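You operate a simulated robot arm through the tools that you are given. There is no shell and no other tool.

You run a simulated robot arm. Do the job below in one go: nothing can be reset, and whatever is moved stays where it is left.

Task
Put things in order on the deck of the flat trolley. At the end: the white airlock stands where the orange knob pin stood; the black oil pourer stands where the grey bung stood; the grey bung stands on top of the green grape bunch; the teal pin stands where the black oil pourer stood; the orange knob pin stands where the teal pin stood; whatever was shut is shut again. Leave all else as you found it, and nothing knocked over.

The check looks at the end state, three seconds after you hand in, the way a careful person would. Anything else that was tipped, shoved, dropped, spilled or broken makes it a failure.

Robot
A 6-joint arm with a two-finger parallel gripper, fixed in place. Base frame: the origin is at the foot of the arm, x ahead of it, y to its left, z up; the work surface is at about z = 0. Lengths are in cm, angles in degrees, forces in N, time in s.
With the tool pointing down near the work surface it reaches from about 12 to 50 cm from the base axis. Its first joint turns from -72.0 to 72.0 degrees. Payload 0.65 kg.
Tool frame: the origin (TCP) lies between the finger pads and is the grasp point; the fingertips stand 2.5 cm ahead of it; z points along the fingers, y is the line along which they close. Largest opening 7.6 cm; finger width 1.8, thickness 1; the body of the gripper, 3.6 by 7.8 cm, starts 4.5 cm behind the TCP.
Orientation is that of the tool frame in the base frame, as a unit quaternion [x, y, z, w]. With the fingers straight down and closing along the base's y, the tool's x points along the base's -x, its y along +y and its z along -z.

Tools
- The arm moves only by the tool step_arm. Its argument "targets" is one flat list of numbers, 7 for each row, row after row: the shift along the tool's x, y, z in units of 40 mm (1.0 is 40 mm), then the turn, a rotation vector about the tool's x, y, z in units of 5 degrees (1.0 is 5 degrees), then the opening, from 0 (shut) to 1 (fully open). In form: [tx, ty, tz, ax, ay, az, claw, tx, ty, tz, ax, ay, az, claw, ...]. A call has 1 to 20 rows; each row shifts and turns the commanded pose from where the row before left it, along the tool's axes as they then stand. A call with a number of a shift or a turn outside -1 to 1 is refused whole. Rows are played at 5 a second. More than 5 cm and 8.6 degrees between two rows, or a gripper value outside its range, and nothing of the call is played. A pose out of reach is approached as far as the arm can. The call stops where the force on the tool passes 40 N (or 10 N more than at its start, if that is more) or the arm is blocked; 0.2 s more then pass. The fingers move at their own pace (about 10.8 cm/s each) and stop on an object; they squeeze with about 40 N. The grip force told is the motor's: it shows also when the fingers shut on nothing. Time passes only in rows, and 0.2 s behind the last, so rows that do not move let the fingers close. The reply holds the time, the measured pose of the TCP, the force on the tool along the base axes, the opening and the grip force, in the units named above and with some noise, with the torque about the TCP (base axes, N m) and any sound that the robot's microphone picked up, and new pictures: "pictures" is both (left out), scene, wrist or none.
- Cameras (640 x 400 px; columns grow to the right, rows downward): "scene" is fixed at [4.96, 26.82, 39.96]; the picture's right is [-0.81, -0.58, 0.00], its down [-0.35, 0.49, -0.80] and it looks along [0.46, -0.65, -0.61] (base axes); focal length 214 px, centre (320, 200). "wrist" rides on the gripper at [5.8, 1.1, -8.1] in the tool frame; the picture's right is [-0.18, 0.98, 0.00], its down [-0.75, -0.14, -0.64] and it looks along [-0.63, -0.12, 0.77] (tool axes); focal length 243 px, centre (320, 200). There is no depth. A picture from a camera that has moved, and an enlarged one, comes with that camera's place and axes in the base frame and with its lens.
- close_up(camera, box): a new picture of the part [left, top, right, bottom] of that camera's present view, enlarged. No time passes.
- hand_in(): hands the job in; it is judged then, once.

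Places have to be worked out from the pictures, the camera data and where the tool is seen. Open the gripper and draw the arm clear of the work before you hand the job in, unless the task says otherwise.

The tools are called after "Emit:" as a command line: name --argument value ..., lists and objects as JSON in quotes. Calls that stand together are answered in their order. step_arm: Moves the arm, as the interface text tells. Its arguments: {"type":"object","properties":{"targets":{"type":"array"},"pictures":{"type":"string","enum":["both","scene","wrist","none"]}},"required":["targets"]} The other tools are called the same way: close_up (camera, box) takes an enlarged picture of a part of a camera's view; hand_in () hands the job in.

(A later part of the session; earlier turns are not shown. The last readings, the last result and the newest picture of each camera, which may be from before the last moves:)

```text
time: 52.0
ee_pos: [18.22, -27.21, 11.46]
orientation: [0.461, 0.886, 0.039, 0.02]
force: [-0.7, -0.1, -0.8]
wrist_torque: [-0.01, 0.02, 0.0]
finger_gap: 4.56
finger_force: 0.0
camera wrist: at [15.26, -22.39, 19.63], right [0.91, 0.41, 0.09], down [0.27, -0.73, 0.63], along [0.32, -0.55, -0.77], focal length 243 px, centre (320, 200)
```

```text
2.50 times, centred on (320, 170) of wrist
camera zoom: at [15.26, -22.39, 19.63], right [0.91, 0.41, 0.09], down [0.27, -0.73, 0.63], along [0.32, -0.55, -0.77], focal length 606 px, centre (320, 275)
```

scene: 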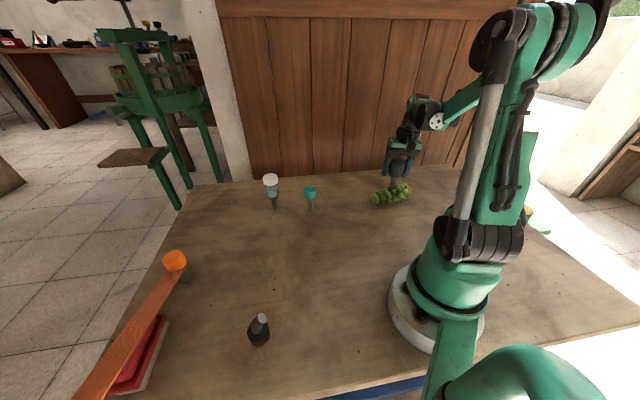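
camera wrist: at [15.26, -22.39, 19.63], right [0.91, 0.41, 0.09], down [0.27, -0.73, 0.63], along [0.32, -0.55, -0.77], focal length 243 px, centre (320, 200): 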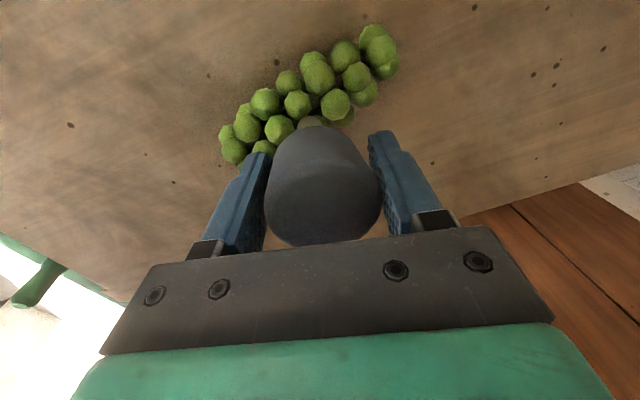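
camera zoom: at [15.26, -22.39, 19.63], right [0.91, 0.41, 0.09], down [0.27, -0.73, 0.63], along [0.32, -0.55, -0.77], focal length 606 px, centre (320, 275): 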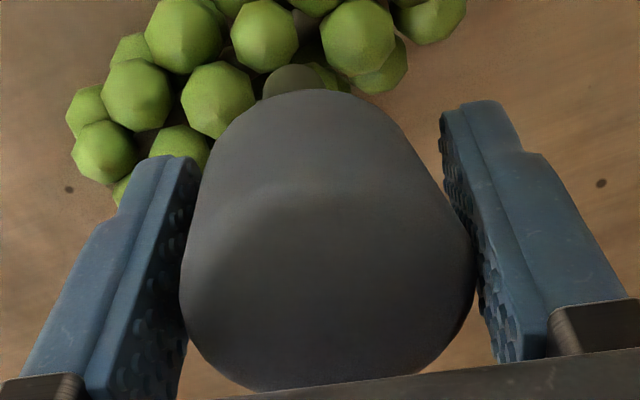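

The bung's head follows the +y finger, leaning about 2.7° now, so it may be settling onto a slightly sloping top. I'll open a touch more, still within catching range, to see whether it comes to rest by itself.

Emit:
step_arm --targets '[0, 0, 0, 0, 0, 0, 0.63, 0, 0, 0, 0, 0, 0, 0.63, 0, 0, 0, 0, 0, 0, 0.63]' --pictures "none"

Emit:
close_up --camera "scene" --box '[366, 150, 416, 209]'

Emit:
close_up --camera "wrist" --box '[240, 90, 400, 250]'

```text
time: 52.8
ee_pos: [18.19, -27.27, 11.51]
orientation: [0.461, 0.886, 0.039, 0.02]
force: [0.2, 0.5, 0.7]
wrist_torque: [0.0, -0.01, 0.01]
finger_gap: 4.8
finger_force: 0.0
```

```text
6.78 times, centred on (391, 180) of scene
camera zoom: at [4.96, 26.82, 39.96], right [-0.81, -0.58, 0.0], down [-0.35, 0.49, -0.8], along [0.46, -0.65, -0.61], focal length 1454 px, centre (-161, 339)
```

zoom: 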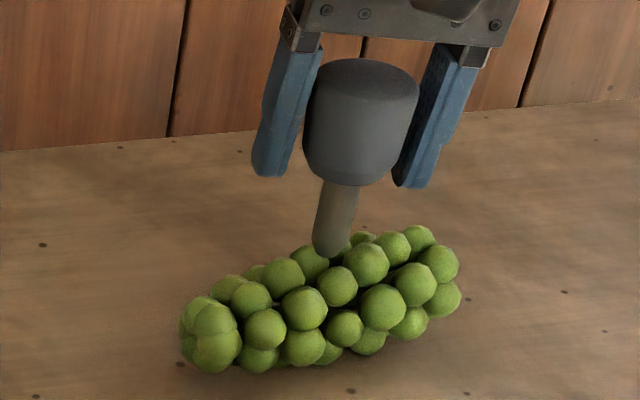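

```text
2.50 times, centred on (320, 170) of wrist
camera zoom: at [15.26, -22.39, 19.63], right [0.91, 0.41, 0.09], down [0.27, -0.73, 0.63], along [0.32, -0.55, -0.77], focal length 606 px, centre (320, 275)
```

zoom: 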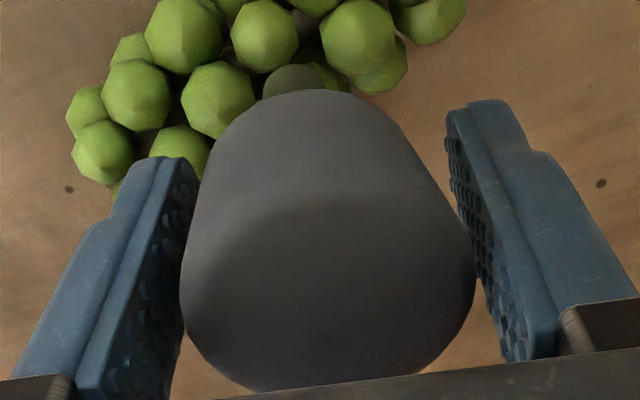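

The head stayed put while the finger moved away, so the bung now stands by itself. I'll open fully, wait a moment and check again before withdrawing.

Emit:
step_arm --targets '[0, 0, 0, 0, 0, 0, 0.75, 0, 0, 0, 0, 0, 0, 0.9, 0, 0, 0, 0, 0, 0, 1, 0, 0, 0, 0, 0, 0, 1, 0, 0, 0, 0, 0, 0, 1, 0, 0, 0, 0, 0, 0, 1]' --pictures "none"

Emit:
close_up --camera "scene" --box '[366, 150, 416, 209]'

Emit:
close_up --camera "wrist" --box '[240, 90, 400, 250]'

```text
time: 54.2
ee_pos: [18.27, -27.35, 11.5]
orientation: [0.462, 0.886, 0.039, 0.02]
force: [0.6, -0.3, 0.5]
wrist_torque: [-0.01, -0.02, -0.01]
finger_gap: 7.58
finger_force: 0.0
```

```text
6.78 times, centred on (391, 180) of scene
camera zoom: at [4.96, 26.82, 39.96], right [-0.81, -0.58, 0.0], down [-0.35, 0.49, -0.8], along [0.46, -0.65, -0.61], focal length 1454 px, centre (-161, 339)
```

zoom: 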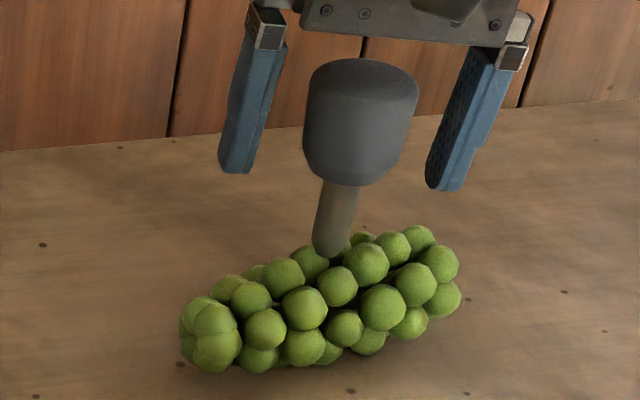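

```text
2.50 times, centred on (320, 170) of wrist
camera zoom: at [15.26, -22.39, 19.63], right [0.91, 0.41, 0.09], down [0.27, -0.73, 0.63], along [0.32, -0.55, -0.77], focal length 606 px, centre (320, 275)
```

zoom: 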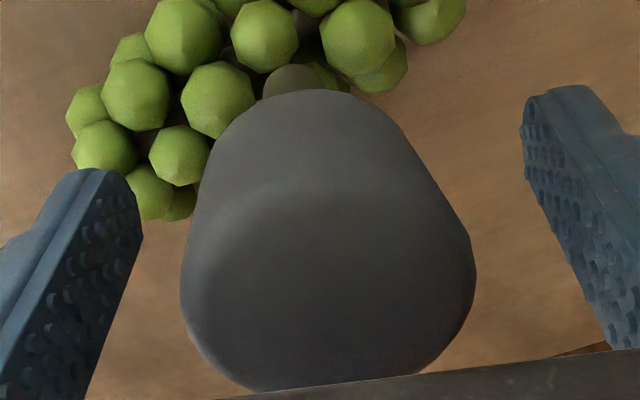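

The bung stands unsupported, near upright, on the bunch. I'll withdraw straight up slowly and then level the tool.

Emit:
step_arm --targets '[0, 0.022, -0.249, 0, 0, 0, 1, 0, 0.0435, -0.498, 0, 0, 0, 1, 0, 0.0435, -0.498, 0, 0, 0, 1, 0, 0.0435, -0.498, 0, 0, 0, 1, 0, 0.0435, -0.498, 0, 0, 0, 1, 0, 0.0435, -0.498, 0, 0, 0, 1, 0, 0, 0, 0.5, 0, 0, 1, 0, 0, 0, 0.5, 0, 0, 1]' --pictures "both"

Emit:
close_up --camera "scene" --box '[366, 150, 416, 209]'

```text
time: 56.0
ee_pos: [18.23, -27.22, 22.55]
orientation: [0.461, 0.887, 0.001, 0.0]
force: [0.1, 0.2, 0.2]
wrist_torque: [-0.05, 0.0, -0.01]
finger_gap: 7.57
finger_force: 0.1
camera wrist: at [15.79, -22.03, 30.56], right [0.91, 0.41, 0.0], down [0.32, -0.7, 0.64], along [0.27, -0.58, -0.77], focal length 243 px, centre (320, 200)
```

scene: 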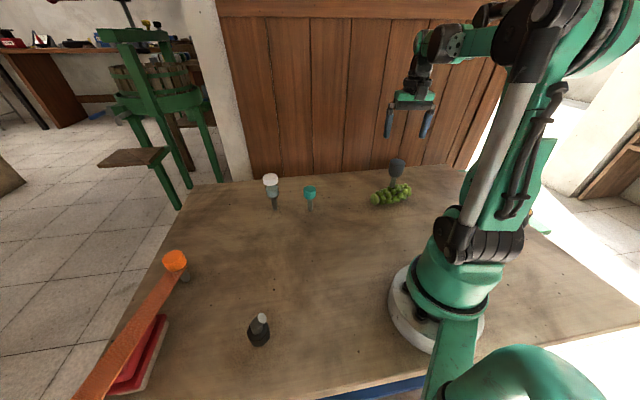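
wrist: 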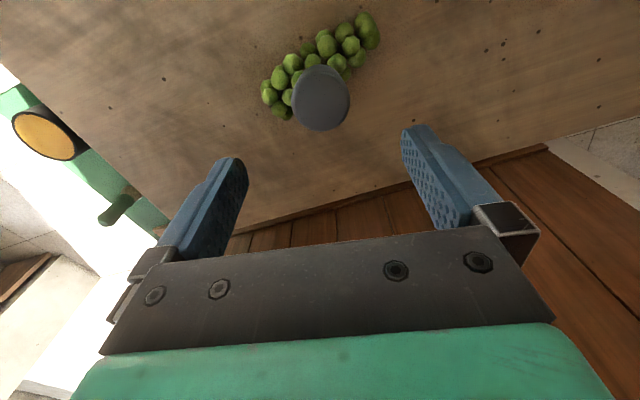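

```text
6.78 times, centred on (391, 180) of scene
camera zoom: at [4.96, 26.82, 39.96], right [-0.81, -0.58, 0.0], down [-0.35, 0.49, -0.8], along [0.46, -0.65, -0.61], focal length 1454 px, centre (-161, 339)
```

zoom: 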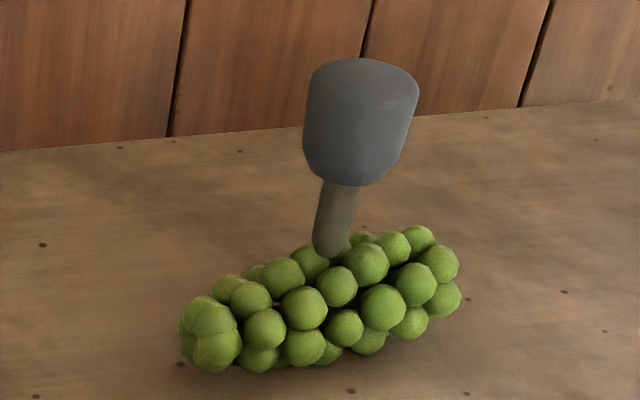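

The bung rests steadily on the grapes. Next is the black oil pourer; I'll swing round at height toward it for a close look.

Emit:
step_arm --targets '[0.568, 0.695, 0, 0, 0, 0, 1, 0.568, 0.695, 0, 0, 0, 0, 1, 0.568, 0.695, 0, 0, 0, 0, 1, 0.568, 0.695, 0, 0, 0, 0, 1, 0.568, 0.695, 0, 0, 0, 0, 1, 0.568, 0.695, 0, 0, 0, 0, 1, 0.568, 0.695, 0, 0, 0, 0, 1, 0.885, 0.13, 0, 0, 0, 0, 1, 0.885, 0.13, 0, 0, 0, 0, 1, 0.885, 0.13, 0, 0, 0, 0, 1, 0.885, 0.13, 0, 0, 0, 0, 1, 0.885, 0.13, 0, 0, 0, 0, 1]' --pictures "none"

Emit:
step_arm --targets '[0, 0, 0, 0, 0, -1, 1, 0, 0, 0, 0, 0, -1, 1, 0, 0, 0, 0, 0, -1, 1, 0, 0, 0, 0, 0, -1, 1, 0, 0, 0, 0, 0, -1, 1, 0, 0, 0, 0, 0, -1, 1, 0, 0, 0, 0, 0, -1, 1, 0, 0, 0, 0, 0, -1, 1, 0, 0, 0, 0, 0, -1, 1, 0, 0, 0, 0, 0, -1, 1, 0, 0, 0, 0, 0, -1, 1, 0, 0, 0, 0, 0, -1, 1, 0, 0, 0, 0, 0, -1, 1, 0, 0, 0, 0, 0, -1, 1, 0, 0, 0, 0, 0, -1, 1, 0, 0, 0, 0, 0, -1, 1, 0, 0, 0, 0, 0, -1, 1, 0, 0, 0, 0, 0, -1, 1, 0, 0, 0, 0, 0, -1, 1]' --pictures "both"

```text
time: 58.6
ee_pos: [16.92, 12.78, 22.51]
orientation: [0.462, 0.887, 0.001, 0.0]
force: [0.7, 0.3, 0.1]
wrist_torque: [0.01, 0.03, 0.02]
finger_gap: 7.62
finger_force: 0.0
```

```text
time: 62.6
ee_pos: [17.01, 12.86, 22.53]
orientation: [-0.343, 0.939, 0.001, 0.001]
force: [0.6, -0.2, 0.0]
wrist_torque: [-0.03, 0.02, 0.0]
finger_gap: 7.58
finger_force: 0.0
camera wrist: at [11.88, 9.82, 30.64], right [-0.49, 0.87, 0.0], down [0.67, 0.38, 0.64], along [0.56, 0.32, -0.76], focal length 243 px, centre (320, 200)
```

scene: 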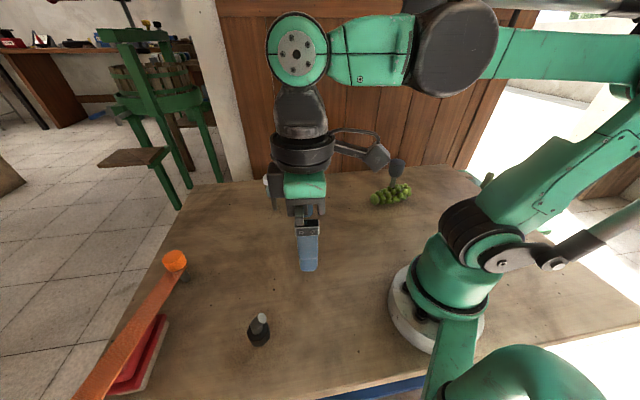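
wrist: 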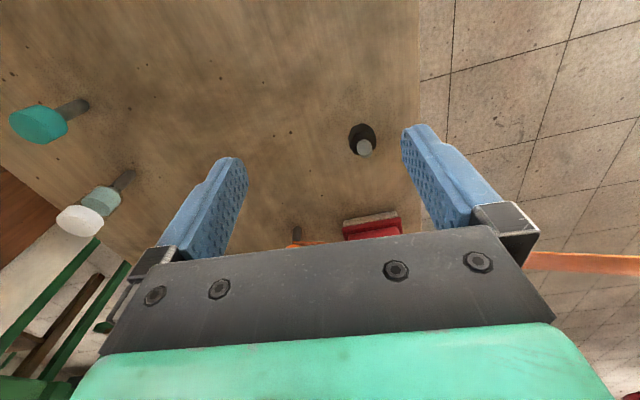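

Emit:
close_up --camera "wrist" --box '[330, 110, 400, 165]'

Emit:
close_up --camera "scene" --box '[235, 300, 285, 355]'

```text
7.27 times, centred on (365, 138) of wrist
camera zoom: at [11.88, 9.82, 30.64], right [-0.49, 0.87, 0.0], down [0.67, 0.38, 0.64], along [0.56, 0.32, -0.76], focal length 1764 px, centre (-7, 654)
```

zoom: 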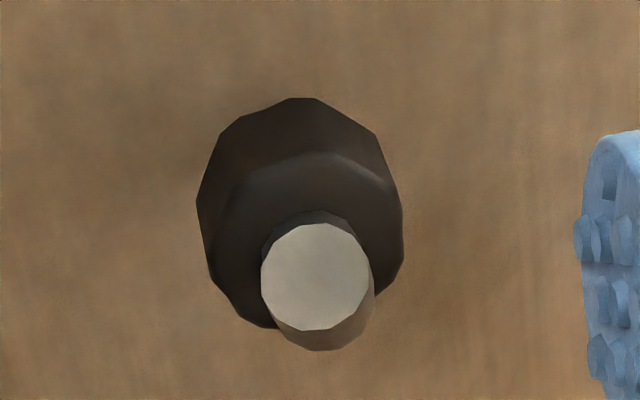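

```text
7.27 times, centred on (260, 328) of scene
camera zoom: at [4.96, 26.82, 39.96], right [-0.81, -0.58, 0.0], down [-0.35, 0.49, -0.8], along [0.46, -0.65, -0.61], focal length 1560 px, centre (756, -727)
```

zoom: 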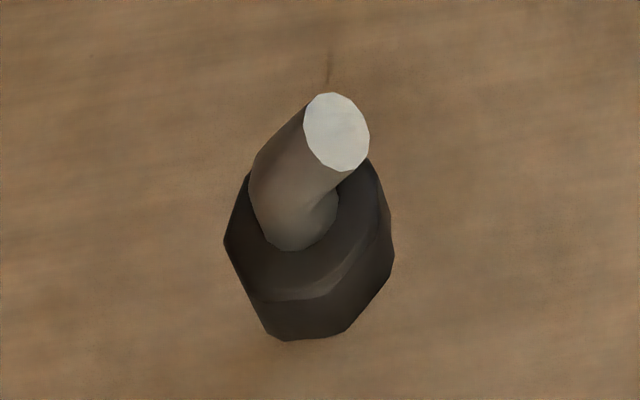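

The pourer has a low black body with an angled spout, at roughly (21.5, 22). The two cameras disagree by about 1 cm, so I'll come lower for a better fix.

Emit:
step_arm --targets '[0, 0, 0.8, 0, 0, 0, 1, 0, 0, 0.8, 0, 0, 0, 1, 0, 0, 0.7, 0, 0, 0, 1]' --pictures "both"

Emit:
close_up --camera "wrist" --box '[320, 130, 440, 205]'

```text
time: 63.4
ee_pos: [17.11, 12.7, 13.43]
orientation: [-0.342, 0.94, 0.0, 0.001]
force: [-0.2, 0.1, 0.0]
wrist_torque: [0.01, 0.04, -0.01]
finger_gap: 7.58
finger_force: 0.1
camera wrist: at [11.86, 9.74, 21.44], right [-0.49, 0.87, 0.0], down [0.67, 0.38, 0.64], along [0.56, 0.32, -0.76], focal length 243 px, centre (320, 200)
```

scene: 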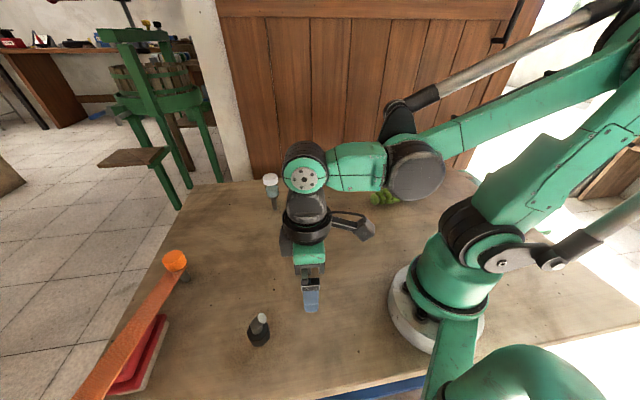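
wrist: 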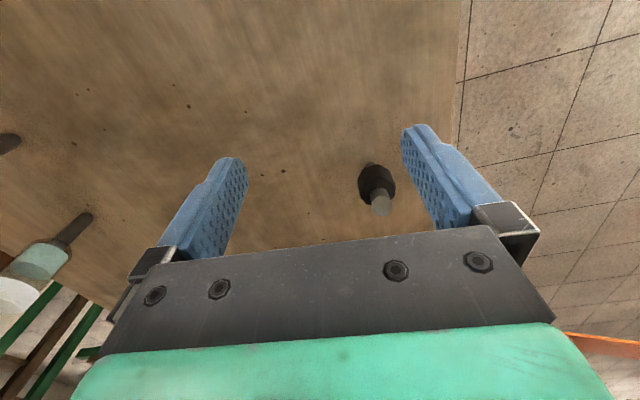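

```text
5.33 times, centred on (380, 168) of wrist
camera zoom: at [11.86, 9.74, 21.44], right [-0.49, 0.87, 0.0], down [0.67, 0.38, 0.64], along [0.56, 0.32, -0.76], focal length 1294 px, centre (0, 373)
```

zoom: 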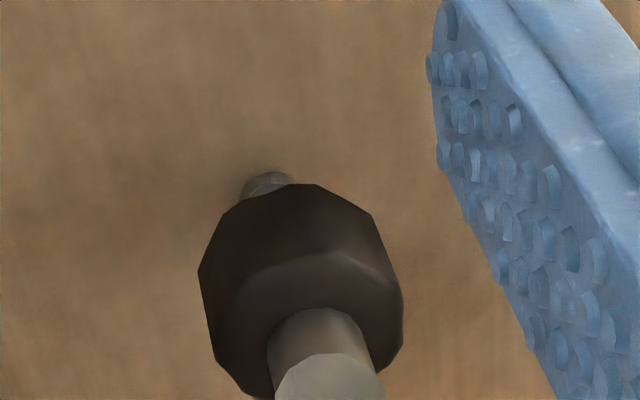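

The closer view shows the pourer also stands on a narrow stem, at about (21.0, 21.2). Its black body spans z≈2–4 and its spout leans toward (-0.6, -0.8), reaching z≈7.3. I'll move above it with yaw 52°, so the fingers close across the spout's lean and won't touch it.

Emit:
step_arm --targets '[-0.705, 0.334, 0, 0, 0, 0, 1, -0.705, 0.334, 0, 0, 0, 0, 1, -0.705, 0.334, 0, 0, 0, 0, 1, 0, 0, 0, 0, 0, -1, 1, 0, 0, 0, 0, 0, -1, 1, 0, 0, 0, 0, 0, -0.4, 1, 0, 0, 0, 0, 0, 0, 1]' --pictures "both"

Emit:
close_up --camera "wrist" --box '[250, 60, 410, 190]'

Emit:
close_up --camera "scene" --box '[220, 260, 310, 360]'

```text
time: 65.0
ee_pos: [20.86, 21.34, 13.34]
orientation: [-0.439, 0.898, 0.0, 0.0]
force: [0.2, 0.4, -0.8]
wrist_torque: [0.04, -0.01, -0.01]
finger_gap: 7.59
finger_force: 0.2
camera wrist: at [16.49, 17.34, 21.46], right [-0.66, 0.75, 0.0], down [0.57, 0.51, 0.64], along [0.48, 0.43, -0.76], focal length 243 px, centre (320, 200)
```

scene: 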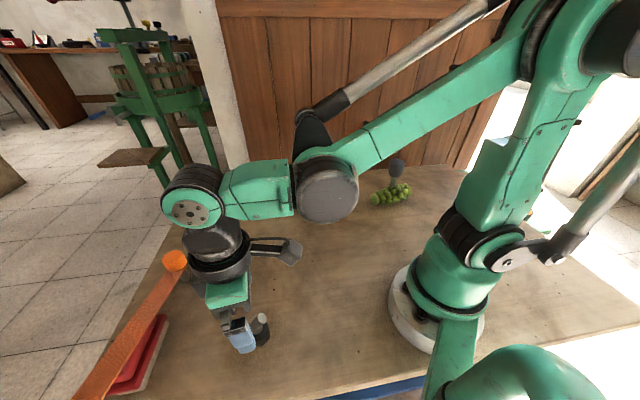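
wrist: 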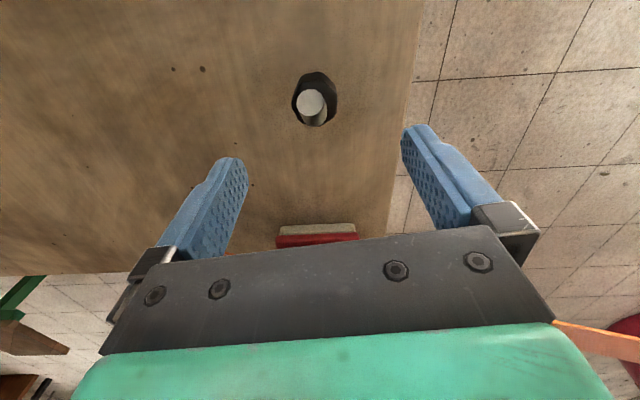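

```text
3.08 times, centred on (330, 125) of wrist
camera zoom: at [16.49, 17.34, 21.46], right [-0.66, 0.75, 0.0], down [0.57, 0.51, 0.64], along [0.48, 0.43, -0.76], focal length 746 px, centre (289, 431)
```

zoom: 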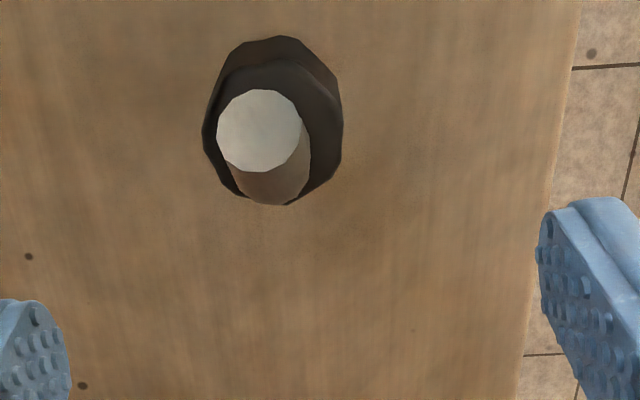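

```text
4.00 times, centred on (265, 310) of scene
camera zoom: at [4.96, 26.82, 39.96], right [-0.81, -0.58, 0.0], down [-0.35, 0.49, -0.8], along [0.46, -0.65, -0.61], focal length 858 px, centre (540, -240)
```

zoom: 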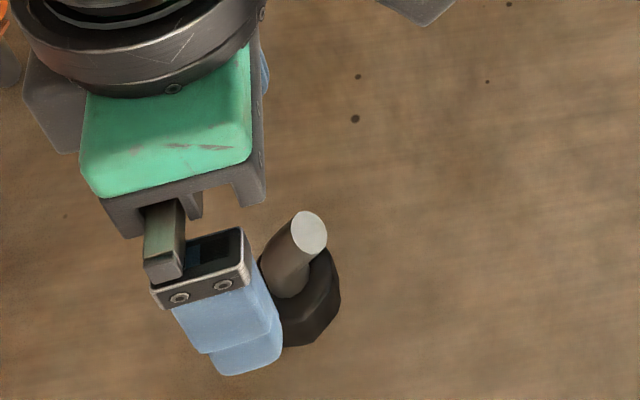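

The pourer's body sits about 0.3 cm off centre. I'll correct that and come down to where the fingertips are still above the body, then check again.

Emit:
step_arm --targets '[0.055, -0.078, 0.5, 0, 0, 0, 1, 0, 0, 0.5, 0, 0, 0, 1, 0, 0, 0.25, 0, 0, 0, 1, 0, 0, 0, 0, 0, 0, 1]' --pictures "both"

Emit:
close_up --camera "wrist" --box '[240, 90, 400, 230]'

Emit:
close_up --camera "scene" --box '[220, 260, 310, 360]'

```text
time: 66.0
ee_pos: [21.0, 21.03, 8.41]
orientation: [-0.439, 0.899, 0.0, 0.0]
force: [0.1, -0.6, 0.9]
wrist_torque: [0.0, 0.02, 0.0]
finger_gap: 7.6
finger_force: 0.1
camera wrist: at [16.63, 17.02, 16.42], right [-0.66, 0.75, 0.0], down [0.57, 0.51, 0.64], along [0.48, 0.43, -0.76], focal length 243 px, centre (320, 200)
```

scene: 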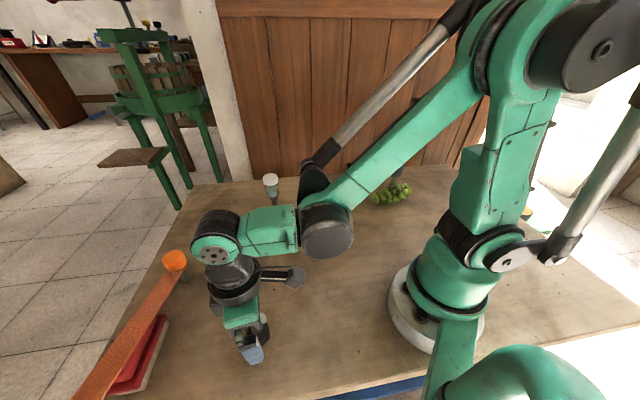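
wrist: 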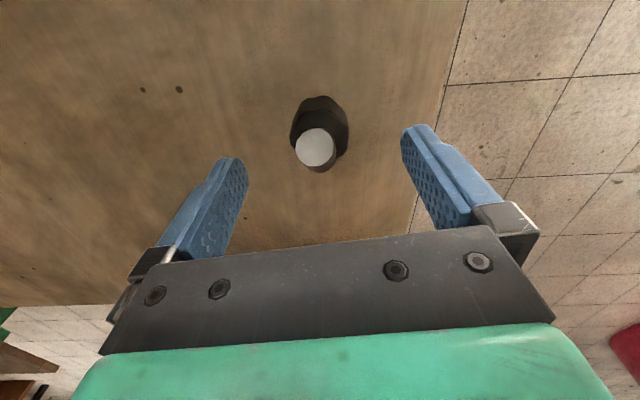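

```text
2.86 times, centred on (320, 160) of wrist
camera zoom: at [16.63, 17.02, 16.42], right [-0.66, 0.75, 0.0], down [0.57, 0.51, 0.64], along [0.48, 0.43, -0.76], focal length 693 px, centre (320, 314)
```

zoom: 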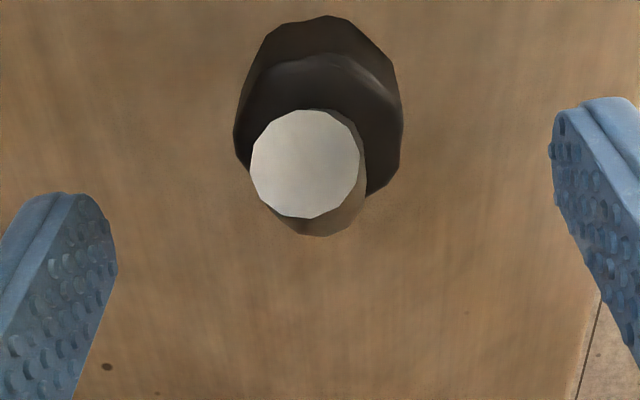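

```text
4.00 times, centred on (265, 310) of scene
camera zoom: at [4.96, 26.82, 39.96], right [-0.81, -0.58, 0.0], down [-0.35, 0.49, -0.8], along [0.46, -0.65, -0.61], focal length 858 px, centre (540, -240)
```

zoom: 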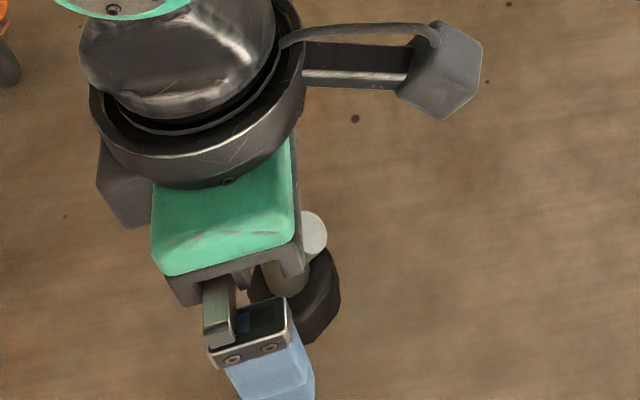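

The pourer is centred under the TCP now. I'll descend to z≈4, where the palm clears the spout by nearly 1 cm, and close gently on the body.

Emit:
step_arm --targets '[0, 0, 0.5, 0, 0, 0, 1, 0, 0, 0.35, 0, 0, 0, 1, 0, 0, 0.25, 0, 0, 0, 1, 0, 0, 0, 0, 0, 0, 1, 0, 0, 0, 0, 0, 0, 0.5, 0, 0, 0, 0, 0, 0, 0.5, 0, 0, 0, 0, 0, 0, 0.3, 0, 0, 0, 0, 0, 0, 0.3]' --pictures "both"

Emit:
close_up --camera "wrist" --box '[240, 90, 400, 230]'

Emit:
close_up --camera "scene" --box '[220, 260, 310, 360]'

```text
time: 67.8
ee_pos: [20.93, 21.0, 3.99]
orientation: [-0.438, 0.899, 0.001, 0.0]
force: [0.1, -0.7, 0.9]
wrist_torque: [-0.02, -0.01, 0.0]
finger_gap: 3.07
finger_force: 40.1
camera wrist: at [16.59, 17.06, 12.05], right [-0.66, 0.75, 0.0], down [0.57, 0.51, 0.64], along [0.48, 0.43, -0.76], focal length 243 px, centre (320, 200)
```

scene: 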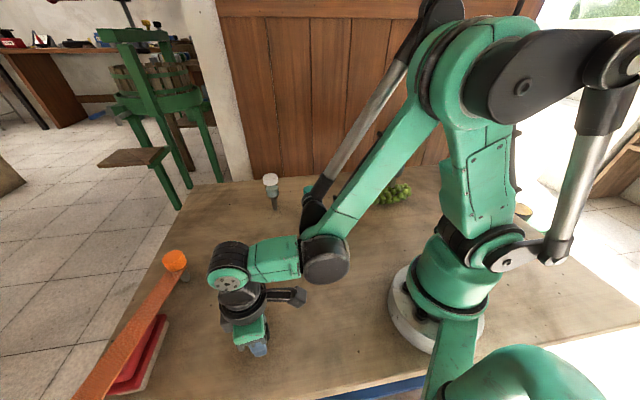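
wrist: 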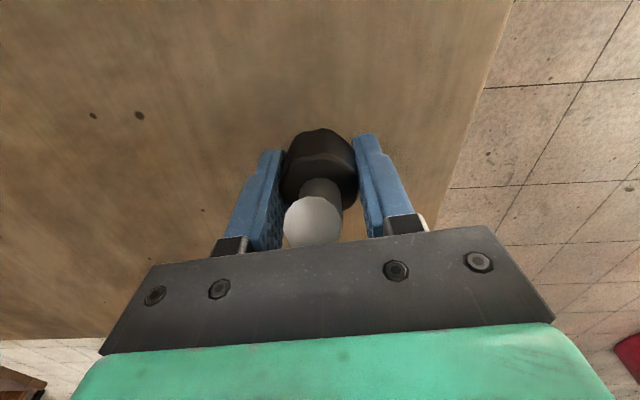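

```text
2.86 times, centred on (320, 160) of wrist
camera zoom: at [16.59, 17.06, 12.05], right [-0.66, 0.75, 0.0], down [0.57, 0.51, 0.64], along [0.48, 0.43, -0.76], focal length 693 px, centre (320, 314)
```

zoom: 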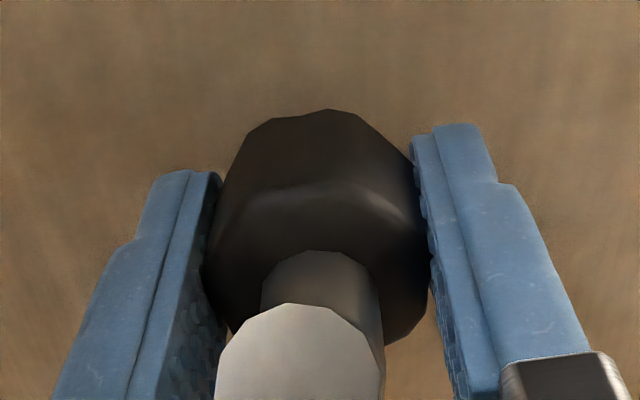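

```text
4.00 times, centred on (265, 310) of scene
camera zoom: at [4.96, 26.82, 39.96], right [-0.81, -0.58, 0.0], down [-0.35, 0.49, -0.8], along [0.46, -0.65, -0.61], focal length 858 px, centre (540, -240)
```

zoom: 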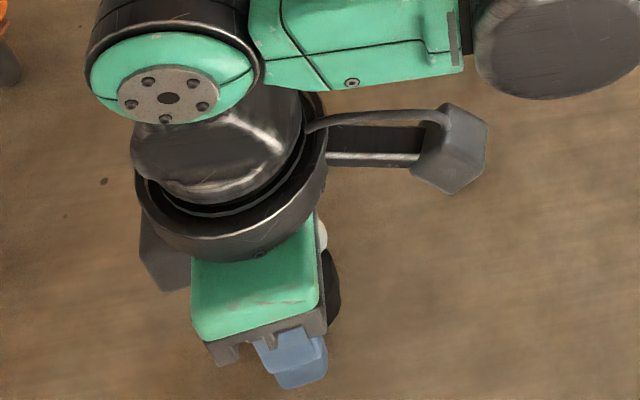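

Gripped (gap 3.07). The pourer's spot works out to about (20.9, 20.95). I'll lift slowly and check that it comes along.

Emit:
step_arm --targets '[0, 0, -0.05, 0, 0, 0, 0, 0, 0, -0.05, 0, 0, 0, 0, 0, 0, -0.1, 0, 0, 0, 0, 0, 0, -0.1, 0, 0, 0, 0, 0, 0, -0.15, 0, 0, 0, 0, 0, 0, -0.2, 0, 0, 0, 0, 0, 0, -0.3, 0, 0, 0, 0]' --pictures "both"

Emit:
close_up --camera "wrist" --box '[240, 90, 400, 230]'

Emit:
close_up --camera "scene" --box '[220, 260, 310, 360]'

```text
time: 69.4
ee_pos: [21.04, 21.02, 7.95]
orientation: [-0.439, 0.899, 0.001, 0.001]
force: [0.0, -0.3, -1.1]
wrist_torque: [0.03, 0.01, -0.01]
finger_gap: 3.07
finger_force: 39.7
camera wrist: at [16.63, 16.97, 15.88], right [-0.66, 0.75, 0.0], down [0.57, 0.51, 0.64], along [0.48, 0.43, -0.76], focal length 243 px, centre (320, 200)
```

scene: 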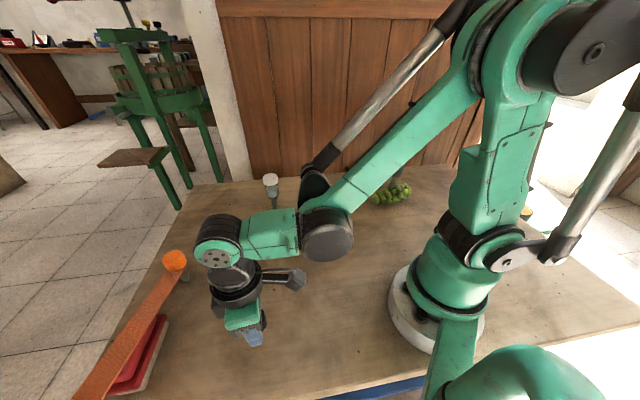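
wrist: 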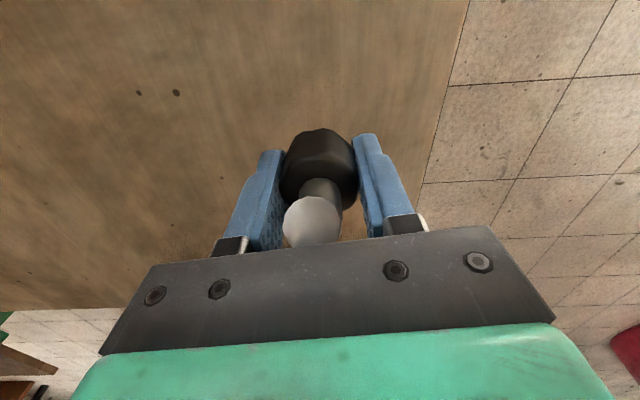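

```text
2.86 times, centred on (320, 160) of wrist
camera zoom: at [16.63, 16.97, 15.88], right [-0.66, 0.75, 0.0], down [0.57, 0.51, 0.64], along [0.48, 0.43, -0.76], focal length 693 px, centre (320, 314)
```

zoom: 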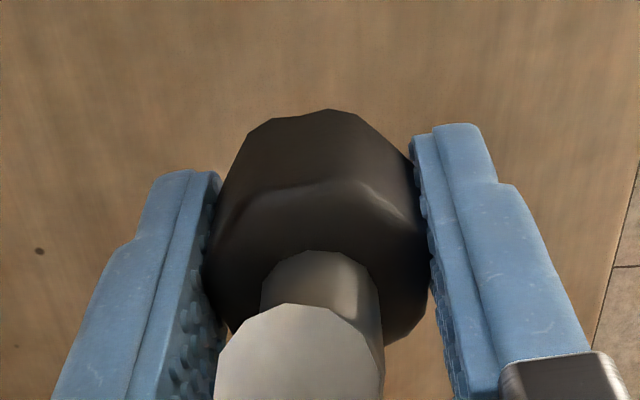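

```text
4.00 times, centred on (265, 310) of scene
camera zoom: at [4.96, 26.82, 39.96], right [-0.81, -0.58, 0.0], down [-0.35, 0.49, -0.8], along [0.46, -0.65, -0.61], focal length 858 px, centre (540, -240)
```

zoom: 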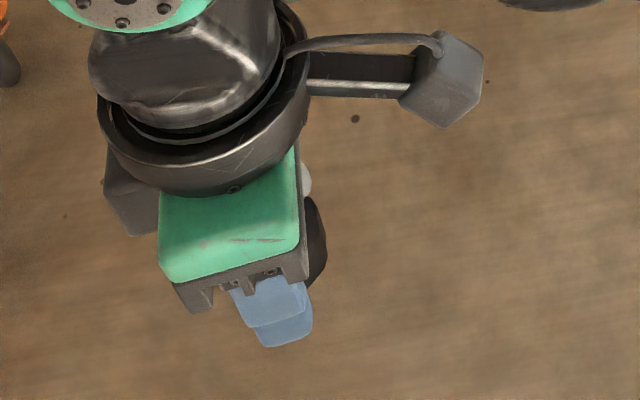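

The pourer is lifted cleanly. I'll carry it at z≈14 to the bung's old spot (46.45, 9.46), keeping the same yaw.

Emit:
step_arm --targets '[0, 0, -0.75, 0, 0, 0, 0, 0, 0, -0.75, 0, 0, 0, 0, -0.186, -0.754, 0, 0, 0, 0, 0, -0.186, -0.754, 0, 0, 0, 0, 0, -0.186, -0.754, 0, 0, 0, 0, 0, -0.186, -0.754, 0, 0, 0, 0, 0, -0.186, -0.754, 0, 0, 0, 0, 0, -0.186, -0.754, 0, 0, 0, 0, 0, -0.186, -0.754, 0, 0, 0, 0, 0, -0.186, -0.754, 0, 0, 0, 0, 0, -0.186, -0.754, 0, 0, 0, 0, 0, 0, 0, 0, 0, 0, 0, 0]' --pictures "both"

Emit:
close_up --camera "scene" --box '[170, 140, 270, 250]'

```text
time: 72.0
ee_pos: [46.52, 9.58, 13.73]
orientation: [-0.438, 0.899, 0.0, 0.001]
force: [0.1, -0.7, 0.4]
wrist_torque: [0.0, -0.02, 0.01]
finger_gap: 3.05
finger_force: 40.5
camera wrist: at [42.16, 5.54, 21.89], right [-0.66, 0.75, 0.0], down [0.57, 0.51, 0.64], along [0.48, 0.43, -0.76], focal length 243 px, centre (320, 200)
```

scene: 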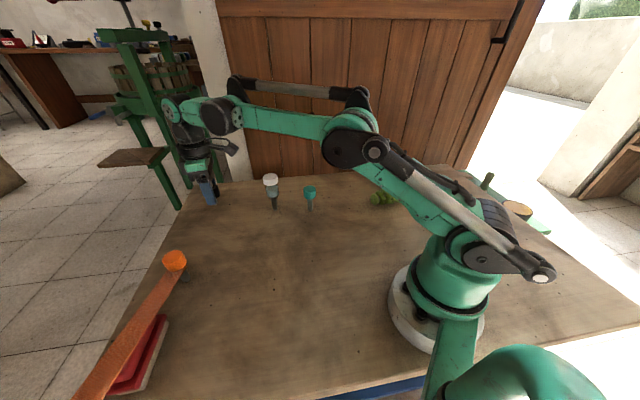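
wrist: 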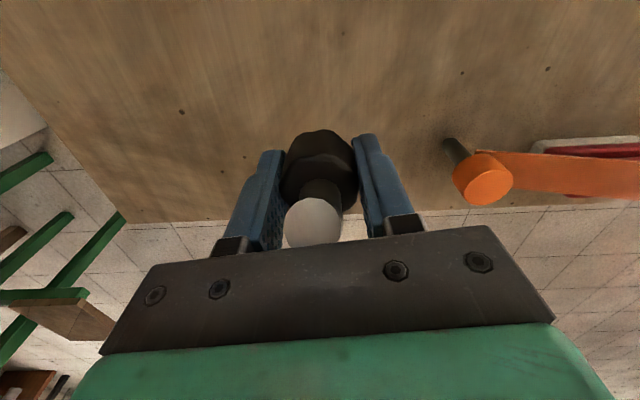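

```text
3.64 times, centred on (220, 195) of scene
camera zoom: at [4.96, 26.82, 39.96], right [-0.81, -0.58, 0.0], down [-0.35, 0.49, -0.8], along [0.46, -0.65, -0.61], focal length 780 px, centre (684, 218)
```

zoom: 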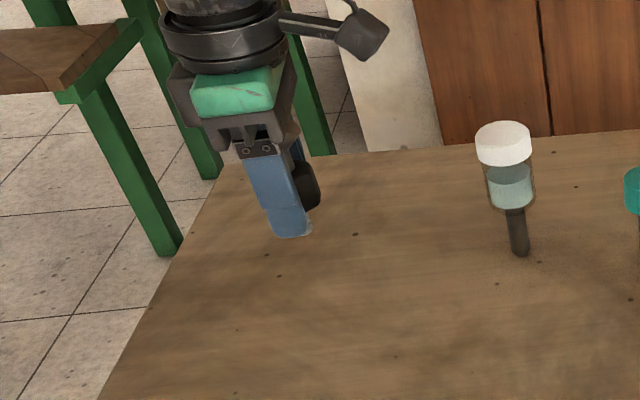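

Positioned above the bung's old spot. I'll descend to about 1 cm above the deck, then creep down.

Emit:
step_arm --targets '[0, 0, 0.6, 0, 0, 0, 0, 0, 0, 0.6, 0, 0, 0, 0, 0, 0, 0.6, 0, 0, 0, 0, 0, 0, 0.35, 0, 0, 0, 0, 0, 0, 0.15, 0, 0, 0, 0, 0, 0, 0, 0, 0, 0, 0]' --pictures "both"

Emit:
close_up --camera "scene" --box '[190, 190, 270, 260]'

Emit:
step_arm --targets '[0, 0, 0.06, 0, 0, 0, 0, 0, 0, 0.05, 0, 0, 0, 0, 0, 0, 0, 0, 0, 0, 0]' --pictures "none"

```text
time: 73.4
ee_pos: [46.55, 9.51, 4.56]
orientation: [-0.438, 0.899, 0.0, 0.001]
force: [0.2, 0.7, -0.1]
wrist_torque: [0.01, -0.01, -0.01]
finger_gap: 3.05
finger_force: 40.0
camera wrist: at [42.12, 5.53, 12.62], right [-0.66, 0.75, 0.0], down [0.57, 0.51, 0.64], along [0.48, 0.43, -0.76], focal length 243 px, centre (320, 200)
```

scene: 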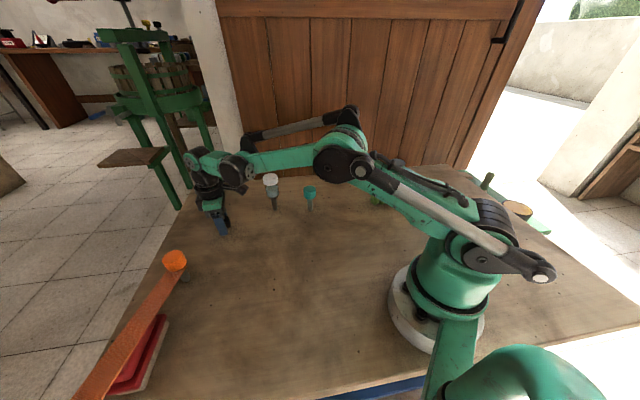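
wrist: 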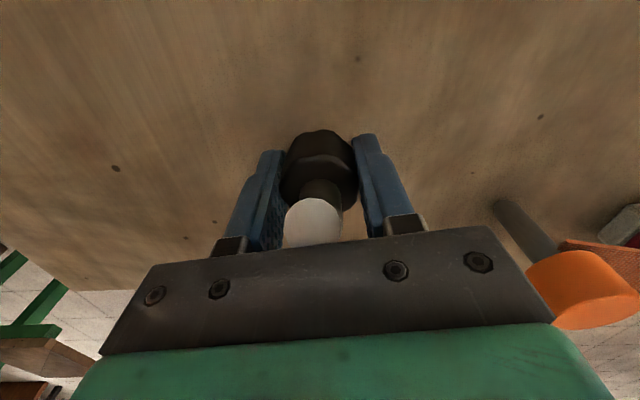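

```text
5.71 times, centred on (230, 225) of scene
camera zoom: at [4.96, 26.82, 39.96], right [-0.81, -0.58, 0.0], down [-0.35, 0.49, -0.8], along [0.46, -0.65, -0.61], focal length 1226 px, centre (834, 57)
```

zoom: 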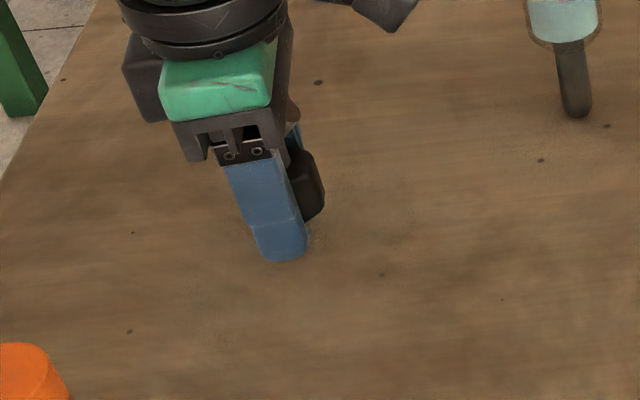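

```text
time: 74.2
ee_pos: [46.47, 9.63, 4.09]
orientation: [-0.438, 0.899, 0.0, 0.001]
force: [-0.4, -0.2, -1.0]
wrist_torque: [-0.01, 0.03, 0.03]
finger_gap: 3.07
finger_force: 39.3
```

Nearly at deck level. I'll continue in sub-millimetre steps until the force shows contact.

Emit:
step_arm --targets '[0, 0, 0.015, 0, 0, 0, 0, 0, 0, 0, 0, 0, 0, 0]' --pictures "none"

Emit:
step_arm --targets '[0, 0, 0.012, 0, 0, 0, 0, 0, 0, 0, 0, 0, 0, 0]' --pictures "none"

```text
time: 74.8
ee_pos: [46.65, 9.44, 4.17]
orientation: [-0.438, 0.899, 0.0, 0.0]
force: [-0.1, 0.5, -1.2]
wrist_torque: [-0.02, -0.03, 0.01]
finger_gap: 3.09
finger_force: 39.6
```

```text
time: 75.4
ee_pos: [46.59, 9.47, 3.99]
orientation: [-0.438, 0.899, 0.001, 0.001]
force: [-0.9, 0.4, -0.5]
wrist_torque: [0.0, 0.01, 0.01]
finger_gap: 3.07
finger_force: 40.2
```

Emit:
step_arm --targets '[0, 0, 0.01, 0, 0, 0, 0, 0, 0, 0, 0, 0, 0, 0]' --pictures "none"

Emit:
step_arm --targets '[0, 0, 0.01, 0, 0, 0, 0, 0, 0, 0, 0, 0, 0, 0]' --pictures "none"

```text
time: 76.0
ee_pos: [46.57, 9.53, 4.08]
orientation: [-0.438, 0.899, 0.001, 0.001]
force: [0.0, -0.6, 0.2]
wrist_torque: [0.0, 0.01, 0.02]
finger_gap: 3.08
finger_force: 40.1
```

```text
time: 76.6
ee_pos: [46.7, 9.51, 3.98]
orientation: [-0.439, 0.899, 0.0, 0.0]
force: [-1.7, 0.6, 7.3]
wrist_torque: [0.0, 0.05, -0.02]
finger_gap: 3.1
finger_force: 39.6
```

Contact at 7 N. I'll loosen the fingers slightly first and look for any lean.

Emit:
step_arm --targets '[0, 0, 0, 0, 0, 0, 0.45, 0, 0, 0, 0, 0, 0, 0.45, 0, 0, 0, 0, 0, 0, 0.45]' --pictures "wrist"

Emit:
close_up --camera "wrist" --box '[240, 90, 400, 230]'

Emit:
step_arm --targets '[0, 0, 0, 0, 0, 0, 0.52, 0, 0, 0, 0, 0, 0, 0.52, 0, 0, 0, 0, 0, 0, 0.52]' --pictures "wrist"

Emit:
close_up --camera "wrist" --box '[240, 90, 400, 230]'

```text
time: 77.4
ee_pos: [46.56, 9.52, 3.99]
orientation: [-0.438, 0.899, 0.0, 0.001]
force: [-0.2, 0.3, 0.8]
wrist_torque: [0.01, 0.03, -0.01]
finger_gap: 3.41
finger_force: 0.1
camera wrist: at [42.17, 5.53, 12.02], right [-0.66, 0.75, 0.0], down [0.57, 0.51, 0.64], along [0.48, 0.43, -0.76], focal length 243 px, centre (320, 200)
```

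wrist: 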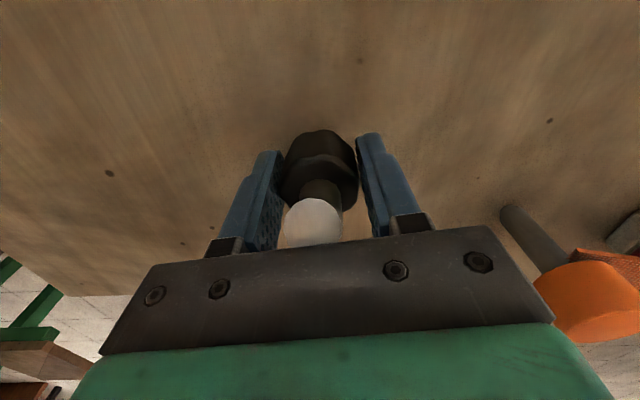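

```text
2.86 times, centred on (320, 160) of wrist
camera zoom: at [42.17, 5.53, 12.02], right [-0.66, 0.75, 0.0], down [0.57, 0.51, 0.64], along [0.48, 0.43, -0.76], focal length 693 px, centre (320, 314)
```

zoom: 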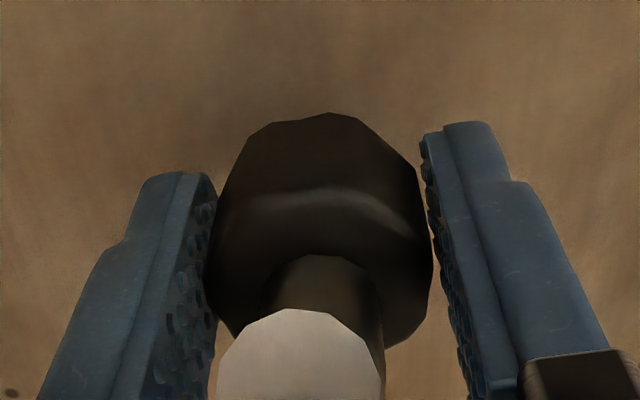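

```text
time: 78.2
ee_pos: [46.55, 9.64, 4.01]
orientation: [-0.439, 0.899, 0.001, 0.001]
force: [1.1, 0.7, 0.4]
wrist_torque: [-0.03, -0.01, 0.0]
finger_gap: 3.93
finger_force: 0.1
camera wrist: at [42.17, 5.53, 12.02], right [-0.66, 0.75, 0.0], down [0.57, 0.51, 0.64], along [0.48, 0.43, -0.76], focal length 243 px, centre (320, 200)
```

wrist: 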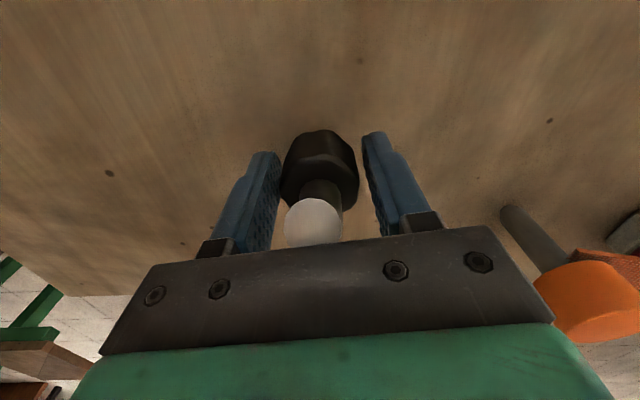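

```text
2.86 times, centred on (320, 160) of wrist
camera zoom: at [42.17, 5.53, 12.02], right [-0.66, 0.75, 0.0], down [0.57, 0.51, 0.64], along [0.48, 0.43, -0.76], focal length 693 px, centre (320, 314)
```

zoom: 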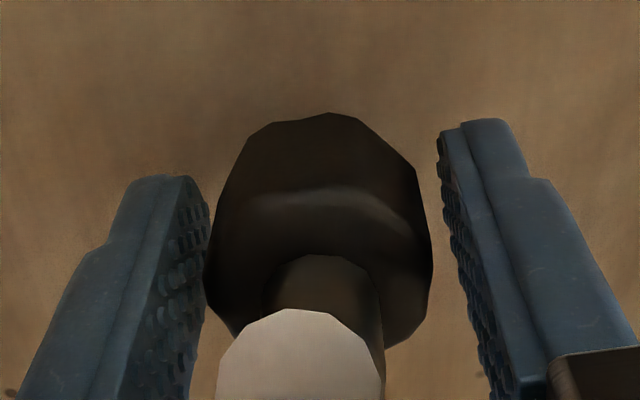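

The pourer stands on its own. I'll open fully and rise straight up.

Emit:
step_arm --targets '[0, 0, 0, 0, 0, 0, 0.8, 0, 0, 0, 0, 0, 0, 1, 0, 0, 0, 0, 0, 0, 1, 0, 0, -0.3, 0, 0, 0, 1, 0, 0, -0.6, 0, 0, 0, 1, 0, 0, -0.8, 0, 0, 0, 1, 0, 0, -0.8, 0, 0, 0, 1, 0, 0, 0, 0, 0, 0, 1]' --pictures "both"

Emit:
close_up --camera "scene" --box '[180, 170, 340, 260]'

Emit:
close_up --camera "wrist" --box '[250, 50, 410, 180]'

```text
time: 80.0
ee_pos: [46.46, 9.49, 13.97]
orientation: [-0.439, 0.899, 0.0, 0.001]
force: [0.1, 0.4, 0.2]
wrist_torque: [0.0, -0.02, 0.02]
finger_gap: 7.6
finger_force: 0.1
camera wrist: at [41.99, 5.52, 22.0], right [-0.66, 0.75, 0.0], down [0.57, 0.51, 0.64], along [0.48, 0.43, -0.76], focal length 243 px, centre (320, 200)
```

scene: 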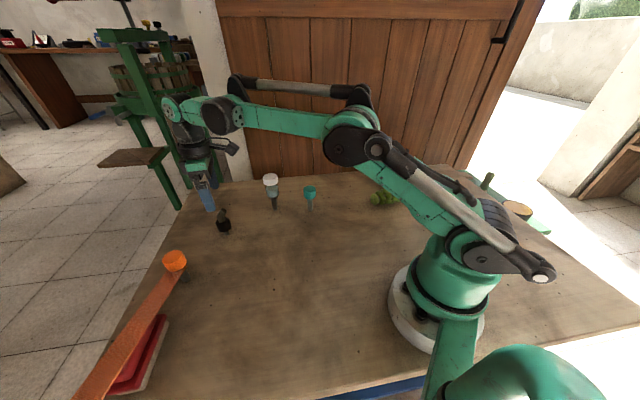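
wrist: 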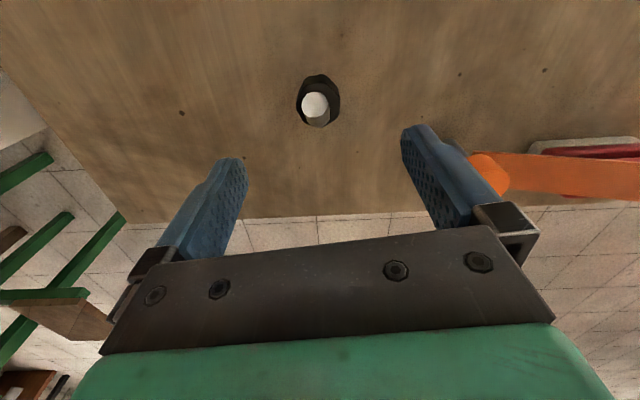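

```text
4.00 times, centred on (260, 215) of scene
camera zoom: at [4.96, 26.82, 39.96], right [-0.81, -0.58, 0.0], down [-0.35, 0.49, -0.8], along [0.46, -0.65, -0.61], focal length 858 px, centre (560, 140)
```

zoom: 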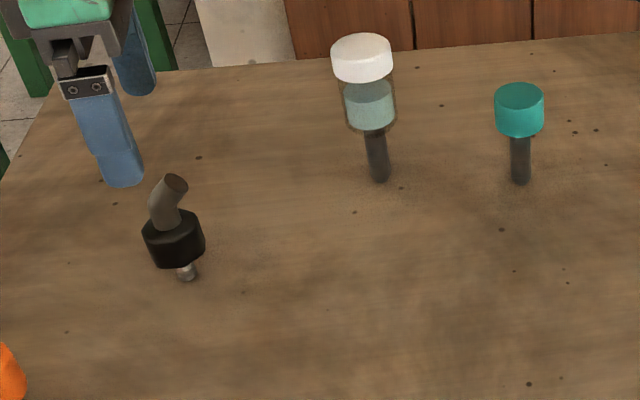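

```text
3.08 times, centred on (330, 115) of wrist
camera zoom: at [41.99, 5.52, 22.0], right [-0.66, 0.75, 0.0], down [0.57, 0.51, 0.64], along [0.48, 0.43, -0.76], focal length 746 px, centre (289, 462)
```

zoom: 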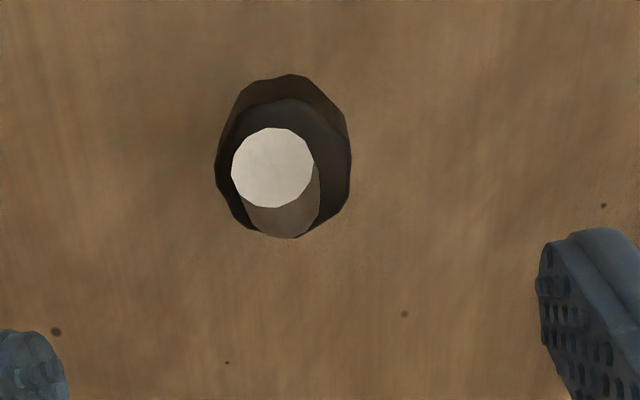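

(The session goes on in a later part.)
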